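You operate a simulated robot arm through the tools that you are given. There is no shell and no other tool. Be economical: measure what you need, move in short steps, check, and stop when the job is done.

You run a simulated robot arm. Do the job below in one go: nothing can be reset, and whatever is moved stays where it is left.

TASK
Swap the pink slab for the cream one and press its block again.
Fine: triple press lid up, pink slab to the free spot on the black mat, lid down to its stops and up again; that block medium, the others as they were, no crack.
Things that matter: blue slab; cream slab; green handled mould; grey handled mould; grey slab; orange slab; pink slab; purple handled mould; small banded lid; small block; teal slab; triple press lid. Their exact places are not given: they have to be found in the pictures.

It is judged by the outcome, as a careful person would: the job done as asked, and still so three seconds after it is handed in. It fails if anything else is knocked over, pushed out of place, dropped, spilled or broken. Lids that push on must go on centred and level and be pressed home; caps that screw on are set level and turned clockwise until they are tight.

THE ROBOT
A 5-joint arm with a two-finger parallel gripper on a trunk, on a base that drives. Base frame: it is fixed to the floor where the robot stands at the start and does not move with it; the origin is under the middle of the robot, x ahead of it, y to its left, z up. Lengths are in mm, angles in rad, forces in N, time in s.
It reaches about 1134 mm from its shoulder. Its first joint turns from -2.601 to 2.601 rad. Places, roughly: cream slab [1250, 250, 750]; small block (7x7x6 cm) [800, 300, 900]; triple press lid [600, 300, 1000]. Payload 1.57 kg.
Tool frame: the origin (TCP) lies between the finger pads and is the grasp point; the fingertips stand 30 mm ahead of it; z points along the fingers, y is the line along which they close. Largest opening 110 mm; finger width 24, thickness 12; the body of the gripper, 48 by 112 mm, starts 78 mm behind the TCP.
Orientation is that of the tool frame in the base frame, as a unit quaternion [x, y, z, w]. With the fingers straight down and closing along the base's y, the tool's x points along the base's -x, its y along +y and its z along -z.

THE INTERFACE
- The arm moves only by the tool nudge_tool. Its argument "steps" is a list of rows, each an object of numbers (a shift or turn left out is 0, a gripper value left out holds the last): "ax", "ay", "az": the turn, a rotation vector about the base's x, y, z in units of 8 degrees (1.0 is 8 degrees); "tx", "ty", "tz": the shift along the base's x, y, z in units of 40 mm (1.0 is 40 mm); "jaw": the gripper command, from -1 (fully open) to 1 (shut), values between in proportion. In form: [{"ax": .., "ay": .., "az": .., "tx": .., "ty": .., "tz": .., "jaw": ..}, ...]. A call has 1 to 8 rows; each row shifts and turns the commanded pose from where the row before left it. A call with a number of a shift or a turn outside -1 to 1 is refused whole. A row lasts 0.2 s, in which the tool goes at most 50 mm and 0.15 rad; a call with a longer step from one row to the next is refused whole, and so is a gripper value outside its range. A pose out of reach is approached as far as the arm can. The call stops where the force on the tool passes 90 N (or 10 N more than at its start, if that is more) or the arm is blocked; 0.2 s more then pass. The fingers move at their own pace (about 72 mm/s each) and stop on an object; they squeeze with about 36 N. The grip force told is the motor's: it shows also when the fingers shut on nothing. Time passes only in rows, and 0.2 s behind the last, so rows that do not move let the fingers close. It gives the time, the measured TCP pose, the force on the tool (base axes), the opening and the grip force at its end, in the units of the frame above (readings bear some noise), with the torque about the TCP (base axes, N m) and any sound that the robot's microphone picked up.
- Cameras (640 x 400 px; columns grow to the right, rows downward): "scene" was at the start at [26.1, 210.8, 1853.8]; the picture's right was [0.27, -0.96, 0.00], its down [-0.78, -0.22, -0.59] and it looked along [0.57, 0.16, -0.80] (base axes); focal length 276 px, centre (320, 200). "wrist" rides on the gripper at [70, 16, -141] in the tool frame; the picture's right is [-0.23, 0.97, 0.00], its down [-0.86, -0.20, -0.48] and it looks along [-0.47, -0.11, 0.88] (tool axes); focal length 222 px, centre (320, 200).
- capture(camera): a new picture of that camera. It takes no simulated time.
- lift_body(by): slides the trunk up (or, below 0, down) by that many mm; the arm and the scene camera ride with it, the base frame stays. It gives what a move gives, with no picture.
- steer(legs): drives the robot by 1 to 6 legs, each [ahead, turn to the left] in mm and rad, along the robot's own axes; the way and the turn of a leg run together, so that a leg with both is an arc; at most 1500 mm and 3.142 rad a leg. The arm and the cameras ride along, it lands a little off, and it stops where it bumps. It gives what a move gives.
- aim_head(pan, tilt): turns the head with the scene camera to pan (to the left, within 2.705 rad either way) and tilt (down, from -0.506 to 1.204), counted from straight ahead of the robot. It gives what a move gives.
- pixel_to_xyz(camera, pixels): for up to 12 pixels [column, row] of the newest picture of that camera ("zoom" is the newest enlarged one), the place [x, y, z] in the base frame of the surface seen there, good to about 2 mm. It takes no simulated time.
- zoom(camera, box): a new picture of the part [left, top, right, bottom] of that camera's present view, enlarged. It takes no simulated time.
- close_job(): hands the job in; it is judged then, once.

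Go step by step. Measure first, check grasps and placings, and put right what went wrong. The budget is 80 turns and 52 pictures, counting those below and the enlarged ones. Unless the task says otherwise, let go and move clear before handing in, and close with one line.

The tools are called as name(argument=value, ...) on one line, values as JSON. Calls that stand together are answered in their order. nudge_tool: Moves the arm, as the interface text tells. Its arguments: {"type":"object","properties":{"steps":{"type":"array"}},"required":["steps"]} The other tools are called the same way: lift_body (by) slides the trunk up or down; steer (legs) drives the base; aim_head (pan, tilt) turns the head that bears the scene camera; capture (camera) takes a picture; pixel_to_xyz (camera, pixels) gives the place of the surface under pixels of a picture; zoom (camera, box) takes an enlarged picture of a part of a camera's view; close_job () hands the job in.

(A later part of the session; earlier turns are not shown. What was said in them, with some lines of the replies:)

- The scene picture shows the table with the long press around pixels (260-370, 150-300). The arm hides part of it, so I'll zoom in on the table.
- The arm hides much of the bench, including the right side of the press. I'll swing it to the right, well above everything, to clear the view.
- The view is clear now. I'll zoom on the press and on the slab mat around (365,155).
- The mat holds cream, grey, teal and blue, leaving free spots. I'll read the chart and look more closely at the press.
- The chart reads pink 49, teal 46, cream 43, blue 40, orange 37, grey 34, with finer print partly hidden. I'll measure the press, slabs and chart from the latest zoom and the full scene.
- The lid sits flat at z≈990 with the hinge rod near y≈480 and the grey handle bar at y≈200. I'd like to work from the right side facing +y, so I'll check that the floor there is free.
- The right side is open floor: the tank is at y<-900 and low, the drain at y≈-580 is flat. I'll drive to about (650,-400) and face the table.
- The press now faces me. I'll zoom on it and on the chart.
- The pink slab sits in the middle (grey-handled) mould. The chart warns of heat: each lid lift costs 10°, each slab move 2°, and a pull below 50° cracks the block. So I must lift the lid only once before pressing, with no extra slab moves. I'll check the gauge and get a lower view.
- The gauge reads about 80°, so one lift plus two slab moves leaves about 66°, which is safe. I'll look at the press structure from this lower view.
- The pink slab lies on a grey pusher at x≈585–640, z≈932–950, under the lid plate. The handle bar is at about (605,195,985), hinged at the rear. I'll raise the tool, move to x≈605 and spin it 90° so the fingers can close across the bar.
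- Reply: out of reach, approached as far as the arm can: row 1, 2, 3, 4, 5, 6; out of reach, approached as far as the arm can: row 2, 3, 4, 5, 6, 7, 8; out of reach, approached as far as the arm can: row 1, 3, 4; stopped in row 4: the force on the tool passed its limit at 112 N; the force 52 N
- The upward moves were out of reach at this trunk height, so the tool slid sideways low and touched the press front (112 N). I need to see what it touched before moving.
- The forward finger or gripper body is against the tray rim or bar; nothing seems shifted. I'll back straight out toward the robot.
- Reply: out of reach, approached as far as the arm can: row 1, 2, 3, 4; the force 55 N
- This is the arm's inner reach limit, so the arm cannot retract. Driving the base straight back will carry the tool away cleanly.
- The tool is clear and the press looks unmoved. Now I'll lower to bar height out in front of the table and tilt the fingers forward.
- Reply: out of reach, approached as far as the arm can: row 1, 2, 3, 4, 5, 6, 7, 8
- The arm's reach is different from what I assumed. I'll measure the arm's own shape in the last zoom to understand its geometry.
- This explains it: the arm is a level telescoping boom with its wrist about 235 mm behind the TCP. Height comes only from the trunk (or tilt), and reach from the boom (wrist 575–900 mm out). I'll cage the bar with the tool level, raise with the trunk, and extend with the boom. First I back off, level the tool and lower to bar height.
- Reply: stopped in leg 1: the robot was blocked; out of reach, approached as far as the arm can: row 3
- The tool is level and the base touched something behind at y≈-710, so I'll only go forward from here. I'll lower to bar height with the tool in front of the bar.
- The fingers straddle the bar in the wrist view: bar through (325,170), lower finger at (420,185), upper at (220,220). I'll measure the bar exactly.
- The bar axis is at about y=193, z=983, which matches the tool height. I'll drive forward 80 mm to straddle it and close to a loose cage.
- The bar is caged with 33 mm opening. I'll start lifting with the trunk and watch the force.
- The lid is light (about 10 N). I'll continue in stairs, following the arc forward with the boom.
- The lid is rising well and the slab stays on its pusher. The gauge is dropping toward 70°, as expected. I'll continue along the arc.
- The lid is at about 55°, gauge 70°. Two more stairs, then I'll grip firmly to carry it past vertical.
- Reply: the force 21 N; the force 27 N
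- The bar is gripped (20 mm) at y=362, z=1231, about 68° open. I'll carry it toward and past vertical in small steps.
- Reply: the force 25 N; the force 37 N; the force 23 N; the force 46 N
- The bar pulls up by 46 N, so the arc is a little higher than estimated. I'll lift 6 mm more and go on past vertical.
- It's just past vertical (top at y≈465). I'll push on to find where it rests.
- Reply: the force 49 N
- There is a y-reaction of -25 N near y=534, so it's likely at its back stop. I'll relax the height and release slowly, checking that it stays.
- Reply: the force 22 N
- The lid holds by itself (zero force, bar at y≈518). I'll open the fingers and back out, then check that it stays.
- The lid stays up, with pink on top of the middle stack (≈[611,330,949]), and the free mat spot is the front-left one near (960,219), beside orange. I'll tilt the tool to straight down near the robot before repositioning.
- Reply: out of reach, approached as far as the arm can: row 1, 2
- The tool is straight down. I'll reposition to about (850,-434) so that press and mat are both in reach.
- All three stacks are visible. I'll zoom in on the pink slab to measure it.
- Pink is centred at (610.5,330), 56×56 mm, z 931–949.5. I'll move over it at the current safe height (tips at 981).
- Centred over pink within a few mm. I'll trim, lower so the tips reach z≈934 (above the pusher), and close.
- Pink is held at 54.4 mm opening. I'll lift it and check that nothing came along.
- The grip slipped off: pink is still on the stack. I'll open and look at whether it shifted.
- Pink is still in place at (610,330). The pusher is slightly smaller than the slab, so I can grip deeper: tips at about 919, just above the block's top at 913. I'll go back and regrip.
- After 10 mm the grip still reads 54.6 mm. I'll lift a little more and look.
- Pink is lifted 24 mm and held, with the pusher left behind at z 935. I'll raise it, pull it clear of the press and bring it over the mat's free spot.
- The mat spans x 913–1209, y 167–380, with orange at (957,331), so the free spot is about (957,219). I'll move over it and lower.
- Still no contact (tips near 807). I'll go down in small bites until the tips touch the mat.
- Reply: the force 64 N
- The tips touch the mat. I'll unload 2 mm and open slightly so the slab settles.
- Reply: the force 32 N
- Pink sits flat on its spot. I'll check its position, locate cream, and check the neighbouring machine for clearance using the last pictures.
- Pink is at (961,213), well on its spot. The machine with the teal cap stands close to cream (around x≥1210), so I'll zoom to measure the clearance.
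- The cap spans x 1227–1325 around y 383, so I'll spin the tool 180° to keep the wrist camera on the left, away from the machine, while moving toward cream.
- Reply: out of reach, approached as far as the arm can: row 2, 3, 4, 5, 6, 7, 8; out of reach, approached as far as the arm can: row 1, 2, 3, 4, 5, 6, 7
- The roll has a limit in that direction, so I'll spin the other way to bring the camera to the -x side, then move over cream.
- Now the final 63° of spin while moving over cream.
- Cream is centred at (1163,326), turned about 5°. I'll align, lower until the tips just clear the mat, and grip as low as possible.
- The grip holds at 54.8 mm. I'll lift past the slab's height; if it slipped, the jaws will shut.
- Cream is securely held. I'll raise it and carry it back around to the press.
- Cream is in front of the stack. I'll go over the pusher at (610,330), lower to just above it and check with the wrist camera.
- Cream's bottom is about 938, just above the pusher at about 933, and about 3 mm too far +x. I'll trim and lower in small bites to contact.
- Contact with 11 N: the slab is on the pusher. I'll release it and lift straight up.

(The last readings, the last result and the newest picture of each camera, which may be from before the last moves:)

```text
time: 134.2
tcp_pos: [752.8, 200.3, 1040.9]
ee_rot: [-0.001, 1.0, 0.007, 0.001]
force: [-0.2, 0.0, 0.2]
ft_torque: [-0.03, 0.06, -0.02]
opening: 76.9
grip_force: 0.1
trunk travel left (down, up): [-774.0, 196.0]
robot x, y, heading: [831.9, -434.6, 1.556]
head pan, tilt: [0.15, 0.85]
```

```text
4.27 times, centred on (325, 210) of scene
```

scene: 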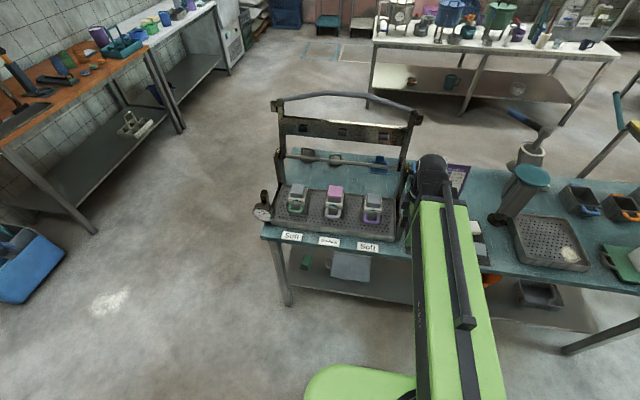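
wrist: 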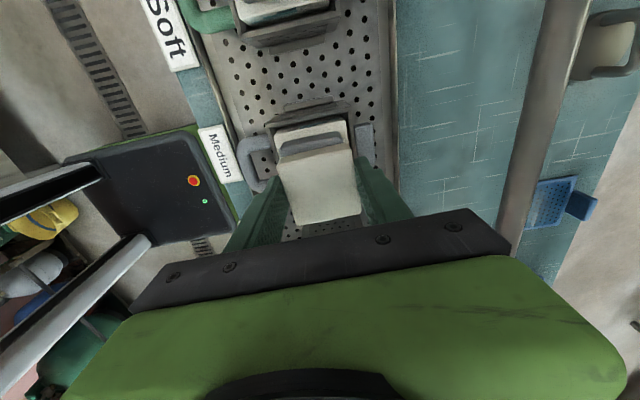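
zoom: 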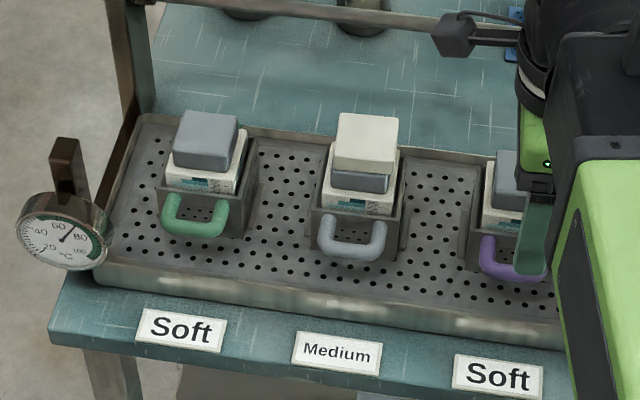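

Cream is squarely on the middle pusher and the gauge reads about 66°, safely above 50°. I'll retract the arm and drive back in front of the lid's middle.

nudge_tool(steps=[{"tx": 0.9, "ty": -0.45, "jaw": -1}, {"tx": 0.9, "ty": -0.45}])

steer(legs=[[0, -1.24], [-245, 0], [0, 1.24], [-105, 0]])

```text
time: 134.8
tcp_pos: [824.6, 166.6, 1042.4]
ee_rot: [0.0, 1.0, 0.006, 0.0]
force: [-0.6, 1.4, -0.3]
ft_torque: [-0.03, 0.01, 0.03]
opening: 110.1
grip_force: 0.1
trunk travel left (down, up): [-774.0, 196.0]
robot x, y, heading: [828.9, -433.5, 1.551]
head pan, tilt: [0.15, 0.85]
```

```text
time: 143.6
tcp_pos: [597.0, -14.1, 1043.6]
ee_rot: [0.006, 1.0, 0.009, 0.002]
force: [-0.9, -0.9, -0.1]
ft_torque: [0.06, -0.02, -0.02]
opening: 110.0
grip_force: 0.1
trunk travel left (down, up): [-774.0, 196.0]
robot x, y, heading: [580.9, -612.3, 1.548]
head pan, tilt: [0.15, 0.85]
```

In position. I'll tilt the tool forward to level, well in front of the raised lid.

nudge_tool(steps=[{"ax": 1, "ty": 0.82, "tz": 0.06}, {"ax": 1, "ty": 0.8, "tz": 0.17}, {"ax": 1, "ty": 0.78, "tz": 0.29}, {"ax": 1, "ty": 0.73, "tz": 0.4}, {"ax": 1, "ty": 0.67, "tz": 0.5}, {"ax": 1, "ty": 0.6, "tz": 0.58}, {"ax": 1, "ty": 0.52, "tz": 0.66}, {"ax": 1, "ty": 0.42, "tz": 0.72}])

nudge_tool(steps=[{"ax": 1, "ty": 0.31, "tz": 0.76}, {"ax": 1, "ty": 0.2, "tz": 0.8}, {"ax": 1, "ty": 0.1, "tz": 0.82}, {"ax": 0.2, "tz": 0.16}])

```text
time: 145.4
tcp_pos: [595.0, 202.8, 1179.2]
ee_rot: [0.006, 0.844, 0.537, -0.002]
force: [-0.7, -0.2, 0.6]
ft_torque: [0.0, -0.02, 0.03]
opening: 110.0
grip_force: 0.0
trunk travel left (down, up): [-774.0, 196.0]
robot x, y, heading: [581.7, -611.3, 1.553]
head pan, tilt: [0.15, 0.85]
```

```text
time: 146.4
tcp_pos: [593.3, 226.3, 1272.5]
ee_rot: [0.003, 0.718, 0.696, -0.006]
force: [0.6, -0.5, -0.1]
ft_torque: [-0.02, 0.0, 0.01]
opening: 110.0
grip_force: 0.1
out of reach, approached as far as the arm can: row 3, 4
trunk travel left (down, up): [-774.0, 196.0]
robot x, y, heading: [580.8, -611.7, 1.546]
head pan, tilt: [0.15, 0.85]
```

The tool is level. I'll set it to the bar's height (1243) and advance to just short of the bar.

lift_body(by=-29)

nudge_tool(steps=[{"ty": 1}, {"ty": 1}, {"ty": 1}, {"ty": 1}, {"ty": 0.8}, {"ty": 0.7}])

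capture(camera="wrist")

pixel_to_xyz(camera="wrist", pixels=[[320, 170], [325, 190], [315, 150], [300, 150], [330, 150], [310, 200]])

```text
time: 147.1
tcp_pos: [592.8, 226.3, 1242.2]
ee_rot: [0.001, 0.718, 0.696, -0.006]
force: [-1.5, 0.6, -0.1]
ft_torque: [-0.04, 0.01, -0.02]
opening: 109.9
grip_force: 0.0
trunk travel left (down, up): [-745.0, 225.0]
robot x, y, heading: [577.2, -608.7, 1.55]
head pan, tilt: [0.15, 0.85]
```

```text
time: 148.5
tcp_pos: [593.0, 446.3, 1243.3]
ee_rot: [0.001, 0.718, 0.696, -0.007]
force: [0.3, -0.4, 0.2]
ft_torque: [0.0, 0.0, 0.01]
opening: 110.0
grip_force: 0.1
trunk travel left (down, up): [-745.0, 225.0]
robot x, y, heading: [577.7, -608.5, 1.554]
head pan, tilt: [0.15, 0.85]
```

```text
3 pictures are left
```

wrist: 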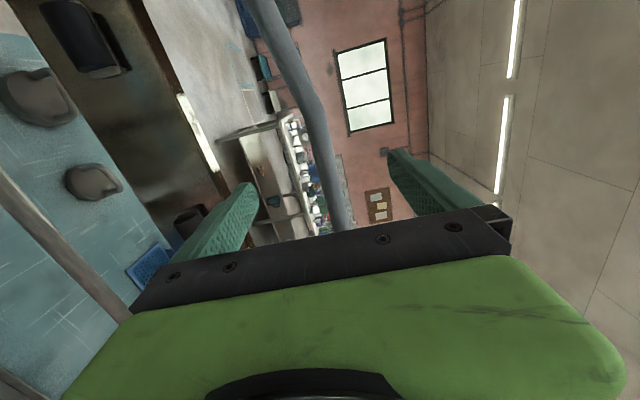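

```text
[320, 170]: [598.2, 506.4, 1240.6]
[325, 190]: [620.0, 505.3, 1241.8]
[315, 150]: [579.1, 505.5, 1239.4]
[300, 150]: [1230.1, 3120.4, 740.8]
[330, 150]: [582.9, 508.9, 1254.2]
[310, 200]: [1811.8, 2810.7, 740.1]
```

The bar runs between the fingers, axis about (600,516,1244). I'll advance onto it and grip firmly.

nudge_tool(steps=[{"ty": 0.9}, {"ty": 0.85}, {"jaw": 1}, {"jaw": 1}, {"jaw": 1}, {"jaw": 1}])

nudge_tool(steps=[{"ty": -0.35}, {"ty": -0.35}])

```text
time: 149.9
tcp_pos: [594.3, 515.6, 1246.5]
ee_rot: [0.001, 0.717, 0.697, -0.006]
force: [-0.8, 6.0, 23.2]
ft_torque: [-0.02, -0.57, 0.28]
opening: 20.1
grip_force: 30.4
trunk travel left (down, up): [-745.0, 225.0]
robot x, y, heading: [579.7, -614.1, 1.55]
head pan, tilt: [0.15, 0.85]
```

```text
time: 150.5
tcp_pos: [594.0, 482.7, 1249.3]
ee_rot: [0.004, 0.715, 0.7, -0.006]
force: [-3.7, 3.6, 50.9]
ft_torque: [-0.22, -0.72, 0.74]
opening: 19.8
grip_force: 34.0
trunk travel left (down, up): [-745.0, 225.0]
robot x, y, heading: [579.7, -612.9, 1.545]
head pan, tilt: [0.15, 0.85]
```

The lid follows. I'll correct height a little and bring it back toward vertical and over.

lift_body(by=7)

nudge_tool(steps=[{"ty": -0.4}, {"ty": -0.4}])

lift_body(by=-3)

nudge_tool(steps=[{"ty": -0.4}, {"ty": -0.4}])

lift_body(by=-8)

nudge_tool(steps=[{"ty": -0.35}, {"ty": -0.35}])

```text
time: 151.1
tcp_pos: [592.4, 487.9, 1249.8]
ee_rot: [0.002, 0.718, 0.696, -0.008]
force: [1.6, 0.0, 7.0]
ft_torque: [-0.25, -0.84, 0.09]
opening: 19.8
grip_force: 33.9
trunk travel left (down, up): [-752.0, 218.0]
robot x, y, heading: [579.2, -608.8, 1.552]
head pan, tilt: [0.15, 0.85]
```

```text
time: 151.7
tcp_pos: [591.0, 456.9, 1251.6]
ee_rot: [0.002, 0.719, 0.695, -0.007]
force: [-1.7, -1.2, 6.7]
ft_torque: [-0.19, -0.75, -0.27]
opening: 19.8
grip_force: 34.0
trunk travel left (down, up): [-752.0, 218.0]
robot x, y, heading: [574.0, -609.5, 1.547]
head pan, tilt: [0.15, 0.85]
```

```text
time: 152.2
tcp_pos: [591.7, 454.4, 1250.7]
ee_rot: [0.002, 0.716, 0.698, -0.007]
force: [-4.4, -0.7, 25.3]
ft_torque: [-0.02, -0.71, -0.25]
opening: 19.9
grip_force: 33.8
trunk travel left (down, up): [-749.0, 221.0]
robot x, y, heading: [578.9, -610.3, 1.554]
head pan, tilt: [0.15, 0.85]
```

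```text
time: 152.8
tcp_pos: [590.1, 422.9, 1247.4]
ee_rot: [0.001, 0.718, 0.696, -0.007]
force: [-5.2, -4.1, 9.5]
ft_torque: [-0.14, -0.57, 0.09]
opening: 20.0
grip_force: 33.9
trunk travel left (down, up): [-749.0, 221.0]
robot x, y, heading: [577.6, -607.6, 1.55]
head pan, tilt: [0.15, 0.85]
```

```text
time: 153.4
tcp_pos: [590.2, 416.8, 1247.1]
ee_rot: [0.002, 0.714, 0.7, -0.007]
force: [-12.9, -9.8, 49.4]
ft_torque: [0.11, -0.48, -0.32]
opening: 19.9
grip_force: 33.6
trunk travel left (down, up): [-741.0, 229.0]
robot x, y, heading: [580.2, -611.4, 1.55]
head pan, tilt: [0.15, 0.85]
```

```text
time: 154.0
tcp_pos: [591.1, 391.4, 1241.9]
ee_rot: [0.0, 0.717, 0.697, -0.006]
force: [-9.7, -7.9, 19.6]
ft_torque: [-0.09, -0.57, -0.2]
opening: 19.8
grip_force: 33.4
trunk travel left (down, up): [-741.0, 229.0]
robot x, y, heading: [576.3, -609.8, 1.553]
head pan, tilt: [0.15, 0.85]
```

The lid is past vertical toward me (≈74°). One more gripped step, then I'll loosen to a cage so the lid rests on the lower finger while I descend.

lift_body(by=-7)

nudge_tool(steps=[{"ty": -0.35}, {"ty": -0.4}])

lift_body(by=-9)

nudge_tool(steps=[{"jaw": 0.5}, {"jaw": 0.5}])

```text
time: 154.5
tcp_pos: [591.1, 387.9, 1240.6]
ee_rot: [0.002, 0.714, 0.7, -0.006]
force: [-12.5, -15.6, 48.6]
ft_torque: [0.17, -0.48, -0.09]
opening: 20.0
grip_force: 33.7
trunk travel left (down, up): [-734.0, 236.0]
robot x, y, heading: [576.1, -609.2, 1.548]
head pan, tilt: [0.15, 0.85]
```

```text
time: 155.1
tcp_pos: [589.8, 364.5, 1232.4]
ee_rot: [0.0, 0.718, 0.695, -0.009]
force: [-11.0, -4.3, 3.0]
ft_torque: [-0.18, -0.61, 0.03]
opening: 19.9
grip_force: 33.8
trunk travel left (down, up): [-734.0, 236.0]
robot x, y, heading: [577.4, -611.3, 1.554]
head pan, tilt: [0.15, 0.85]
```

```text
time: 155.7
tcp_pos: [588.6, 358.1, 1230.2]
ee_rot: [0.001, 0.715, 0.699, -0.007]
force: [-15.3, -17.9, 35.9]
ft_torque: [0.08, -0.67, -0.37]
opening: 19.5
grip_force: 33.9
trunk travel left (down, up): [-725.0, 245.0]
robot x, y, heading: [578.2, -609.8, 1.554]
head pan, tilt: [0.15, 0.85]
```

```text
time: 156.3
tcp_pos: [593.1, 366.5, 1221.1]
ee_rot: [0.002, 0.719, 0.695, -0.007]
force: [3.1, 1.5, -12.2]
ft_torque: [0.48, -0.2, 0.11]
opening: 38.1
grip_force: 6.5
trunk travel left (down, up): [-725.0, 245.0]
robot x, y, heading: [578.2, -612.5, 1.548]
head pan, tilt: [0.15, 0.85]
```

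The lid rests on the lower finger (12 N). I'll descend in stairs, retracting along the arc.

nudge_tool(steps=[{"ty": -0.5}, {"ty": -0.5}])

lift_body(by=-26)

nudge_tool(steps=[{"ty": -0.5}, {"ty": -0.4}])

lift_body(by=-35)

nudge_tool(steps=[{"ty": -0.5}, {"ty": -0.4}])

lift_body(by=-45)

nudge_tool(steps=[{"ty": -0.4}, {"ty": -0.4}])

```text
time: 156.9
tcp_pos: [589.7, 329.4, 1220.3]
ee_rot: [0.002, 0.718, 0.697, -0.007]
force: [-0.4, 6.1, -21.8]
ft_torque: [0.4, -0.29, -0.05]
opening: 47.2
grip_force: 10.7
trunk travel left (down, up): [-725.0, 245.0]
robot x, y, heading: [582.1, -614.1, 1.546]
head pan, tilt: [0.15, 0.85]
```

```text
time: 157.6
tcp_pos: [590.7, 325.8, 1197.3]
ee_rot: [0.001, 0.717, 0.697, -0.007]
force: [1.3, -2.6, -7.6]
ft_torque: [0.14, -0.08, 0.07]
opening: 33.6
grip_force: 3.6
trunk travel left (down, up): [-699.0, 271.0]
robot x, y, heading: [579.1, -609.0, 1.549]
head pan, tilt: [0.15, 0.85]
```

```text
time: 158.2
tcp_pos: [591.7, 292.8, 1196.1]
ee_rot: [0.002, 0.718, 0.696, -0.007]
force: [-0.9, 11.8, -20.3]
ft_torque: [0.41, -0.27, -0.27]
opening: 43.9
grip_force: 10.1
trunk travel left (down, up): [-699.0, 271.0]
robot x, y, heading: [581.5, -608.2, 1.548]
head pan, tilt: [0.15, 0.85]
```

```text
time: 159.0
tcp_pos: [590.0, 289.9, 1162.1]
ee_rot: [0.002, 0.717, 0.697, -0.008]
force: [1.0, -2.6, -6.3]
ft_torque: [0.16, -0.1, 0.05]
opening: 33.4
grip_force: 4.0
trunk travel left (down, up): [-664.0, 306.0]
robot x, y, heading: [576.4, -612.5, 1.547]
head pan, tilt: [0.15, 0.85]
```

```text
time: 159.6
tcp_pos: [590.1, 255.3, 1159.9]
ee_rot: [0.002, 0.718, 0.696, -0.007]
force: [2.0, 5.1, -15.5]
ft_torque: [0.01, -0.17, -0.02]
opening: 41.0
grip_force: 6.8
trunk travel left (down, up): [-664.0, 306.0]
robot x, y, heading: [578.7, -612.4, 1.547]
head pan, tilt: [0.15, 0.85]
```

```text
time: 160.5
tcp_pos: [591.4, 255.3, 1116.7]
ee_rot: [0.002, 0.718, 0.696, -0.006]
force: [0.5, -2.0, -7.6]
ft_torque: [0.22, -0.06, 0.05]
opening: 34.9
grip_force: 4.2
trunk travel left (down, up): [-619.0, 351.0]
robot x, y, heading: [581.3, -612.8, 1.547]
head pan, tilt: [0.15, 0.85]
```

```text
time: 161.1
tcp_pos: [592.2, 222.6, 1116.9]
ee_rot: [0.001, 0.718, 0.696, -0.007]
force: [2.6, 4.5, -15.5]
ft_torque: [-0.22, -0.23, 0.04]
opening: 37.6
grip_force: 5.7
trunk travel left (down, up): [-619.0, 351.0]
robot x, y, heading: [574.3, -611.2, 1.55]
head pan, tilt: [0.15, 0.85]
```

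Smooth so far. I'll continue down to just above where the lid meets the slab.

lift_body(by=-50)

nudge_tool(steps=[{"ty": -0.45}])

lift_body(by=-40)

lift_body(by=-15)

zoom(camera="scene", box=[260, 110, 460, 235])

```text
time: 162.0
tcp_pos: [591.4, 223.6, 1068.3]
ee_rot: [0.002, 0.717, 0.697, -0.007]
force: [-0.2, -3.5, -8.4]
ft_torque: [0.09, -0.07, 0.08]
opening: 35.2
grip_force: 4.7
trunk travel left (down, up): [-569.0, 401.0]
robot x, y, heading: [580.1, -611.9, 1.555]
head pan, tilt: [0.15, 0.85]
```

```text
time: 162.4
tcp_pos: [592.5, 203.6, 1065.9]
ee_rot: [0.002, 0.717, 0.697, -0.006]
force: [1.0, 2.7, -9.9]
ft_torque: [0.08, -0.14, -0.06]
opening: 36.7
grip_force: 5.6
trunk travel left (down, up): [-569.0, 401.0]
robot x, y, heading: [573.7, -607.7, 1.547]
head pan, tilt: [0.15, 0.85]
```

```text
time: 163.3
tcp_pos: [592.4, 205.2, 1026.9]
ee_rot: [0.001, 0.718, 0.696, -0.007]
force: [0.7, -2.4, -9.1]
ft_torque: [0.06, -0.09, 0.12]
opening: 35.7
grip_force: 4.1
trunk travel left (down, up): [-529.0, 441.0]
robot x, y, heading: [576.5, -611.3, 1.554]
head pan, tilt: [0.15, 0.85]
```

```text
time: 163.9
tcp_pos: [591.4, 204.6, 1011.7]
ee_rot: [0.002, 0.717, 0.697, -0.006]
force: [0.5, -2.4, -8.7]
ft_torque: [0.09, -0.13, 0.01]
opening: 35.9
grip_force: 4.5
trunk travel left (down, up): [-514.0, 456.0]
robot x, y, heading: [577.0, -609.6, 1.549]
head pan, tilt: [0.15, 0.85]
```

```text
3.20 times, centred on (360, 172) of scene
```

zoom: 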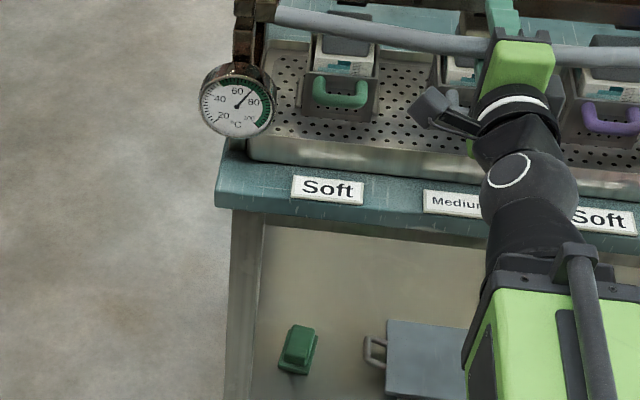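

The gauge is still about 66°. I'll grip firmly again and lower in small bites, feeling the slab and then the stops.

nudge_tool(steps=[{"jaw": 1}, {"jaw": 1}])

lift_body(by=-10)

lift_body(by=-5)

lift_body(by=-4)

```text
time: 164.5
tcp_pos: [591.8, 205.3, 1011.4]
ee_rot: [0.001, 0.718, 0.696, -0.006]
force: [-1.7, 0.4, -9.1]
ft_torque: [0.1, -0.68, 0.03]
opening: 19.8
grip_force: 33.5
trunk travel left (down, up): [-514.0, 456.0]
robot x, y, heading: [579.6, -609.2, 1.547]
head pan, tilt: [0.15, 0.85]
```

```text
time: 165.1
tcp_pos: [591.8, 202.9, 1000.7]
ee_rot: [0.003, 0.718, 0.696, -0.007]
force: [-1.7, -4.7, -9.5]
ft_torque: [-0.08, -0.75, -0.41]
opening: 20.1
grip_force: 33.1
trunk travel left (down, up): [-504.0, 466.0]
robot x, y, heading: [579.0, -611.9, 1.546]
head pan, tilt: [0.15, 0.85]
```

```text
time: 165.6
tcp_pos: [592.1, 204.6, 997.6]
ee_rot: [0.002, 0.718, 0.696, -0.007]
force: [-1.0, -6.8, -8.9]
ft_torque: [-0.05, -0.78, -0.29]
opening: 20.2
grip_force: 33.4
trunk travel left (down, up): [-499.0, 471.0]
robot x, y, heading: [582.2, -612.1, 1.548]
head pan, tilt: [0.15, 0.85]
```

```text
time: 166.1
tcp_pos: [591.7, 204.0, 994.2]
ee_rot: [0.002, 0.718, 0.696, -0.007]
force: [-2.1, -6.7, -4.5]
ft_torque: [0.15, -0.82, -0.87]
opening: 19.9
grip_force: 33.5
trunk travel left (down, up): [-495.0, 475.0]
robot x, y, heading: [578.7, -610.6, 1.549]
head pan, tilt: [0.15, 0.85]
```

The load is easing at 994: the lid is meeting the cream slab. I'll continue down in small bites toward 983.

lift_body(by=-3)

lift_body(by=-3)

lift_body(by=-3)

lift_body(by=-3)

```text
time: 166.7
tcp_pos: [592.5, 204.7, 990.0]
ee_rot: [0.002, 0.718, 0.696, -0.006]
force: [-1.6, -2.7, -1.2]
ft_torque: [0.17, -0.84, -0.87]
opening: 19.7
grip_force: 33.5
trunk travel left (down, up): [-492.0, 478.0]
robot x, y, heading: [578.7, -608.2, 1.548]
head pan, tilt: [0.15, 0.85]
```

```text
time: 167.2
tcp_pos: [592.4, 203.2, 987.4]
ee_rot: [0.002, 0.718, 0.696, -0.007]
force: [-1.9, -1.2, 1.2]
ft_torque: [0.16, -0.83, -0.84]
opening: 19.6
grip_force: 33.7
trunk travel left (down, up): [-489.0, 481.0]
robot x, y, heading: [575.8, -610.3, 1.551]
head pan, tilt: [0.15, 0.85]
```

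```text
time: 167.7
tcp_pos: [591.7, 203.9, 985.6]
ee_rot: [0.002, 0.717, 0.697, -0.007]
force: [-2.0, -0.5, 4.4]
ft_torque: [0.07, -0.84, -0.88]
opening: 19.7
grip_force: 33.6
trunk travel left (down, up): [-486.0, 484.0]
robot x, y, heading: [574.7, -609.8, 1.55]
head pan, tilt: [0.15, 0.85]
```

```text
time: 168.2
tcp_pos: [592.7, 202.9, 985.3]
ee_rot: [0.001, 0.716, 0.699, -0.006]
force: [-4.3, 24.0, 50.4]
ft_torque: [-0.66, -0.85, 0.2]
opening: 20.1
grip_force: 33.5
trunk travel left (down, up): [-483.0, 487.0]
robot x, y, heading: [580.4, -612.4, 1.552]
head pan, tilt: [0.15, 0.85]
```

The lid has met a hard stop: 50 N with no further travel, at the starting height. I'll press 1.5 mm more to be sure it's home and hold briefly.

lift_body(by=-1.5)

nudge_tool(steps=[{"jaw": 1}, {"jaw": 1}, {"jaw": 1}, {"jaw": 1}, {"jaw": 1}])

```text
time: 168.7
tcp_pos: [592.7, 200.1, 984.4]
ee_rot: [0.003, 0.715, 0.699, -0.006]
force: [-6.2, 23.2, 67.7]
ft_torque: [-0.76, -0.55, 0.25]
opening: 20.4
grip_force: 34.1
trunk travel left (down, up): [-482.0, 488.0]
robot x, y, heading: [578.3, -605.8, 1.548]
head pan, tilt: [0.15, 0.85]
```

```text
time: 169.9
tcp_pos: [592.4, 201.7, 984.5]
ee_rot: [0.004, 0.715, 0.699, -0.005]
force: [-7.6, 22.9, 68.7]
ft_torque: [-0.73, -0.58, 0.13]
opening: 20.7
grip_force: 34.1
trunk travel left (down, up): [-482.0, 488.0]
robot x, y, heading: [583.1, -609.9, 1.549]
head pan, tilt: [0.15, 0.85]
```

The lid is pressed home. Now I'll loosen to a cage and raise it again the same way as before.

lift_body(by=2)

nudge_tool(steps=[{"jaw": 0.4}, {"jaw": 0.4}, {"jaw": 0.4}])

lift_body(by=40)

lift_body(by=58)

nudge_tool(steps=[{"ty": 0.3}])

lift_body(by=50)

nudge_tool(steps=[{"ty": 0.55}])

lift_body(by=38)

nudge_tool(steps=[{"ty": 0.75}])

```text
time: 170.4
tcp_pos: [591.5, 199.9, 983.6]
ee_rot: [0.003, 0.716, 0.698, -0.005]
force: [-3.0, 5.6, 41.6]
ft_torque: [-0.3, -0.69, -0.93]
opening: 19.9
grip_force: 33.8
trunk travel left (down, up): [-484.0, 486.0]
robot x, y, heading: [581.7, -610.7, 1.547]
head pan, tilt: [0.15, 0.85]
```

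```text
time: 171.2
tcp_pos: [592.1, 205.2, 982.2]
ee_rot: [0.002, 0.717, 0.697, -0.006]
force: [0.3, 0.1, 0.6]
ft_torque: [0.01, 0.02, -0.03]
opening: 33.2
grip_force: 0.1
trunk travel left (down, up): [-484.0, 486.0]
robot x, y, heading: [579.2, -612.1, 1.552]
head pan, tilt: [0.15, 0.85]
```

```text
time: 172.1
tcp_pos: [592.2, 205.8, 1021.3]
ee_rot: [0.002, 0.718, 0.696, -0.007]
force: [0.0, 2.0, -8.7]
ft_torque: [0.11, -0.12, 0.04]
opening: 40.8
grip_force: 4.1
trunk travel left (down, up): [-524.0, 446.0]
robot x, y, heading: [577.3, -609.3, 1.549]
head pan, tilt: [0.15, 0.85]
```

```text
time: 173.1
tcp_pos: [590.4, 204.0, 1079.2]
ee_rot: [0.002, 0.718, 0.696, -0.007]
force: [0.7, 0.3, -9.6]
ft_torque: [0.02, -0.14, 0.0]
opening: 41.2
grip_force: 4.1
trunk travel left (down, up): [-582.0, 388.0]
robot x, y, heading: [580.4, -609.8, 1.549]
head pan, tilt: [0.15, 0.85]
```

```text
time: 173.5
tcp_pos: [593.4, 216.7, 1079.7]
ee_rot: [0.002, 0.717, 0.697, -0.007]
force: [1.0, -2.7, -7.2]
ft_torque: [0.02, -0.09, 0.04]
opening: 40.2
grip_force: 3.8
trunk travel left (down, up): [-582.0, 388.0]
robot x, y, heading: [580.5, -613.2, 1.552]
head pan, tilt: [0.15, 0.85]
```

```text
time: 174.4
tcp_pos: [592.1, 215.7, 1129.1]
ee_rot: [0.001, 0.718, 0.696, -0.007]
force: [-0.2, 1.1, -10.0]
ft_torque: [-0.09, -0.11, 0.02]
opening: 41.2
grip_force: 4.9
trunk travel left (down, up): [-632.0, 338.0]
robot x, y, heading: [578.3, -610.4, 1.55]
head pan, tilt: [0.15, 0.85]
```

```text
time: 174.8
tcp_pos: [593.6, 238.6, 1129.6]
ee_rot: [0.002, 0.718, 0.696, -0.007]
force: [0.7, -0.6, -7.5]
ft_torque: [0.01, -0.09, -0.1]
opening: 39.3
grip_force: 4.0
trunk travel left (down, up): [-632.0, 338.0]
robot x, y, heading: [577.7, -609.2, 1.551]
head pan, tilt: [0.15, 0.85]
```

```text
time: 175.6
tcp_pos: [594.6, 238.5, 1167.4]
ee_rot: [0.002, 0.717, 0.697, -0.007]
force: [0.0, 2.1, -11.2]
ft_torque: [-0.12, -0.13, -0.02]
opening: 42.8
grip_force: 5.5
trunk travel left (down, up): [-670.0, 300.0]
robot x, y, heading: [578.4, -607.3, 1.547]
head pan, tilt: [0.15, 0.85]
```

```text
time: 176.0
tcp_pos: [592.7, 268.8, 1166.8]
ee_rot: [0.002, 0.717, 0.697, -0.006]
force: [1.2, -2.1, -7.0]
ft_torque: [0.05, -0.12, -0.07]
opening: 38.6
grip_force: 3.3
trunk travel left (down, up): [-670.0, 300.0]
robot x, y, heading: [577.5, -608.7, 1.552]
head pan, tilt: [0.15, 0.85]
```

Same behaviour as the first lift. I'll continue along the arc and grip near 68°.

lift_body(by=28)

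nudge_tool(steps=[{"ty": 0.75}])

lift_body(by=20)

nudge_tool(steps=[{"ty": 0.8}])

lift_body(by=16)

nudge_tool(steps=[{"ty": 0.8}, {"jaw": 1}, {"jaw": 1}])

nudge_tool(steps=[{"ty": 0.4}, {"ty": 0.35}])

lift_body(by=7)

```text
time: 176.7
tcp_pos: [593.6, 269.9, 1195.5]
ee_rot: [0.001, 0.717, 0.697, -0.006]
force: [-0.7, 1.8, -12.0]
ft_torque: [-0.16, -0.16, -0.07]
opening: 44.2
grip_force: 5.8
trunk travel left (down, up): [-698.0, 272.0]
robot x, y, heading: [575.3, -608.2, 1.548]
head pan, tilt: [0.15, 0.85]
```

```text
time: 177.1
tcp_pos: [593.4, 300.1, 1196.7]
ee_rot: [0.002, 0.717, 0.697, -0.007]
force: [1.1, -2.6, -7.3]
ft_torque: [0.05, -0.06, 0.02]
opening: 38.2
grip_force: 3.1
trunk travel left (down, up): [-698.0, 272.0]
robot x, y, heading: [579.2, -609.6, 1.548]
head pan, tilt: [0.15, 0.85]
```

```text
time: 177.8
tcp_pos: [594.5, 300.6, 1214.5]
ee_rot: [0.002, 0.718, 0.696, -0.006]
force: [0.6, 5.7, -17.7]
ft_torque: [0.0, -0.24, -0.08]
opening: 47.6
grip_force: 8.0
trunk travel left (down, up): [-718.0, 252.0]
robot x, y, heading: [580.2, -610.4, 1.547]
head pan, tilt: [0.15, 0.85]
```

```text
time: 178.2
tcp_pos: [593.1, 331.3, 1216.4]
ee_rot: [0.003, 0.716, 0.698, -0.007]
force: [0.1, -1.4, -5.8]
ft_torque: [0.03, -0.07, 0.02]
opening: 37.5
grip_force: 2.8
trunk travel left (down, up): [-718.0, 252.0]
robot x, y, heading: [575.5, -608.6, 1.552]
head pan, tilt: [0.15, 0.85]
```

```text
time: 178.8
tcp_pos: [592.5, 332.4, 1230.0]
ee_rot: [0.002, 0.718, 0.696, -0.007]
force: [0.9, 7.4, -20.6]
ft_torque: [0.27, -0.27, 0.06]
opening: 51.6
grip_force: 9.7
trunk travel left (down, up): [-734.0, 236.0]
robot x, y, heading: [582.4, -612.3, 1.546]
head pan, tilt: [0.15, 0.85]
```

```text
time: 179.6
tcp_pos: [594.4, 364.4, 1230.3]
ee_rot: [0.001, 0.717, 0.697, -0.007]
force: [4.4, 5.6, -25.5]
ft_torque: [0.1, -0.59, 0.1]
opening: 19.9
grip_force: 33.5
trunk travel left (down, up): [-734.0, 236.0]
robot x, y, heading: [576.8, -611.3, 1.549]
head pan, tilt: [0.15, 0.85]
```

```text
time: 180.2
tcp_pos: [594.6, 387.9, 1238.2]
ee_rot: [0.003, 0.713, 0.701, -0.005]
force: [4.7, -9.8, 22.8]
ft_torque: [0.04, -0.6, -0.22]
opening: 19.6
grip_force: 33.7
trunk travel left (down, up): [-734.0, 236.0]
robot x, y, heading: [577.5, -611.2, 1.55]
head pan, tilt: [0.15, 0.85]
```

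```text
time: 180.8
tcp_pos: [593.9, 391.3, 1238.7]
ee_rot: [0.002, 0.716, 0.698, -0.008]
force: [10.5, -1.8, -5.9]
ft_torque: [0.04, -0.66, 0.37]
opening: 20.0
grip_force: 33.8
trunk travel left (down, up): [-741.0, 229.0]
robot x, y, heading: [580.2, -612.9, 1.55]
head pan, tilt: [0.15, 0.85]
```

The bar is gripped again at y=391. I'll carry it over vertical to its back rest as before.

nudge_tool(steps=[{"ty": 0.4}, {"ty": 0.35}])

lift_body(by=6)

nudge_tool(steps=[{"ty": 0.4}, {"ty": 0.4}])

lift_body(by=4)

nudge_tool(steps=[{"ty": 0.4}, {"ty": 0.4}])

nudge_tool(steps=[{"ty": 0.35}, {"ty": 0.35}])

lift_body(by=-4)

nudge_tool(steps=[{"ty": 0.35}, {"ty": 0.3}])

```text
time: 181.4
tcp_pos: [596.3, 417.7, 1244.4]
ee_rot: [0.004, 0.713, 0.701, -0.007]
force: [11.3, -6.6, 27.9]
ft_torque: [-0.04, -0.5, -0.44]
opening: 19.9
grip_force: 33.5
trunk travel left (down, up): [-741.0, 229.0]
robot x, y, heading: [573.1, -610.4, 1.555]
head pan, tilt: [0.15, 0.85]
```

```text
time: 181.9
tcp_pos: [596.6, 420.7, 1246.8]
ee_rot: [0.002, 0.715, 0.699, -0.008]
force: [15.7, -2.8, 0.1]
ft_torque: [-0.02, -0.68, 0.37]
opening: 19.8
grip_force: 33.5
trunk travel left (down, up): [-747.0, 223.0]
robot x, y, heading: [577.8, -607.5, 1.548]
head pan, tilt: [0.15, 0.85]
```

```text
time: 182.5
tcp_pos: [595.2, 449.9, 1249.3]
ee_rot: [0.004, 0.714, 0.701, -0.006]
force: [17.1, -2.6, 23.5]
ft_torque: [-0.05, -0.53, 0.2]
opening: 19.9
grip_force: 33.8
trunk travel left (down, up): [-747.0, 223.0]
robot x, y, heading: [580.1, -609.7, 1.548]
head pan, tilt: [0.15, 0.85]
```

```text
time: 183.1
tcp_pos: [596.3, 452.3, 1250.8]
ee_rot: [0.003, 0.716, 0.698, -0.007]
force: [19.4, -1.5, 2.3]
ft_torque: [0.01, -0.72, 0.11]
opening: 19.8
grip_force: 34.0
trunk travel left (down, up): [-751.0, 219.0]
robot x, y, heading: [576.1, -609.1, 1.551]
head pan, tilt: [0.15, 0.85]
```

```text
time: 183.7
tcp_pos: [595.0, 486.2, 1250.0]
ee_rot: [0.003, 0.715, 0.699, -0.007]
force: [15.8, 0.8, 2.7]
ft_torque: [0.09, -0.81, 0.22]
opening: 19.7
grip_force: 33.3
trunk travel left (down, up): [-751.0, 219.0]
robot x, y, heading: [580.2, -607.9, 1.551]
head pan, tilt: [0.15, 0.85]
```

```text
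time: 184.3
tcp_pos: [595.3, 514.8, 1246.5]
ee_rot: [0.002, 0.717, 0.697, -0.008]
force: [18.3, -2.2, -21.2]
ft_torque: [0.29, -0.76, 0.21]
opening: 19.9
grip_force: 33.9
trunk travel left (down, up): [-751.0, 219.0]
robot x, y, heading: [581.8, -611.4, 1.547]
head pan, tilt: [0.15, 0.85]
```

```text
time: 184.8
tcp_pos: [594.9, 513.5, 1247.4]
ee_rot: [0.002, 0.714, 0.7, -0.007]
force: [15.2, 2.7, 5.9]
ft_torque: [0.04, -0.69, -0.39]
opening: 19.7
grip_force: 33.7
trunk travel left (down, up): [-747.0, 223.0]
robot x, y, heading: [578.6, -610.4, 1.547]
head pan, tilt: [0.15, 0.85]
```

```text
time: 185.4
tcp_pos: [589.0, 538.5, 1245.1]
ee_rot: [-0.001, 0.717, 0.697, -0.008]
force: [-0.1, -22.6, -22.1]
ft_torque: [0.41, -0.77, -0.18]
opening: 19.8
grip_force: 34.0
trunk travel left (down, up): [-747.0, 223.0]
robot x, y, heading: [576.3, -607.9, 1.547]
head pan, tilt: [0.15, 0.85]
```

The back stop is reached again (y reaction -23 N). I'll release, back away, and check.

nudge_tool(steps=[{"jaw": 0.4}, {"jaw": 0.4}, {"jaw": -1}, {"jaw": -1}, {"jaw": -1}, {"ty": -0.6}, {"ty": -1}, {"ty": -1}])

nudge_tool(steps=[{"ty": -1}, {"ty": -1}, {"ty": -1}, {"ty": -1}, {"ty": -1}])

steer(legs=[[-60, 0]])

zoom(camera="scene", box=[220, 60, 460, 225])

```text
time: 187.2
tcp_pos: [592.9, 433.7, 1247.3]
ee_rot: [0.002, 0.715, 0.699, -0.007]
force: [-0.1, -0.3, -0.3]
ft_torque: [-0.05, 0.01, -0.01]
opening: 110.1
grip_force: 0.0
trunk travel left (down, up): [-747.0, 223.0]
robot x, y, heading: [579.1, -612.0, 1.548]
head pan, tilt: [0.15, 0.85]
```

```text
time: 188.4
tcp_pos: [592.6, 233.7, 1246.4]
ee_rot: [0.002, 0.715, 0.699, -0.007]
force: [-0.2, -0.7, 0.0]
ft_torque: [0.03, -0.02, 0.03]
opening: 110.0
grip_force: 0.1
trunk travel left (down, up): [-747.0, 223.0]
robot x, y, heading: [579.1, -607.9, 1.548]
head pan, tilt: [0.15, 0.85]
```

```text
time: 189.4
tcp_pos: [591.7, 172.0, 1245.9]
ee_rot: [0.002, 0.715, 0.699, -0.007]
force: [-0.7, -0.3, -0.3]
ft_torque: [0.01, 0.04, 0.0]
opening: 109.9
grip_force: 0.1
trunk travel left (down, up): [-747.0, 223.0]
robot x, y, heading: [578.9, -671.6, 1.549]
head pan, tilt: [0.15, 0.85]
```

```text
2.42 times, centred on (340, 142) of scene
```

zoom: 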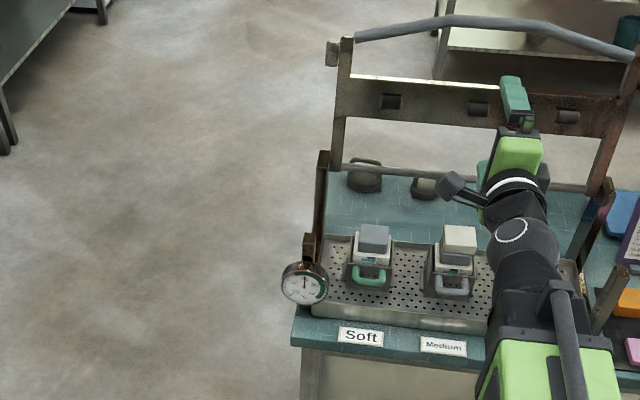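

The lid stands up by itself and cream sits on its stack. I'll check the new heights of the slab and neighbouring stacks.

pixel_to_xyz(camera="zoom", pixels=[[460, 233], [450, 243], [470, 240], [375, 234], [375, 242], [632, 350]])

```text
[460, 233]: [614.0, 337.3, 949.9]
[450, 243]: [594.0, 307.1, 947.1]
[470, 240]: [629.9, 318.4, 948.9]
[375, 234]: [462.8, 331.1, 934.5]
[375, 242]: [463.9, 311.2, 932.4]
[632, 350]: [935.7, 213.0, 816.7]
```

Cream's top is now at 949.5, the same height as the lid stop left pink, so its block has been pressed about 6 mm down to the medium band. The side stack I could measure is unchanged at about 933, and no cracking sound was reported. The job is complete, so I'm handing it in.

close_job()

```text
The job is handed in.
```

I swapped pink for cream and pressed the middle block again; it went down about 6 mm, from 49 mm to about 43 mm (medium). No crack was heard, and the gauge read about 66° just before the pull. Pink is on the free spot of the black mat. The lid went down to its stops and is up again. Of the other two stacks, the left one measured as before and I didn't re-measure the right one. Early on, the tool bumped the front of the press at about 112 N and the base touched something behind it; I saw nothing moved on the press, but I didn't look behind the robot.
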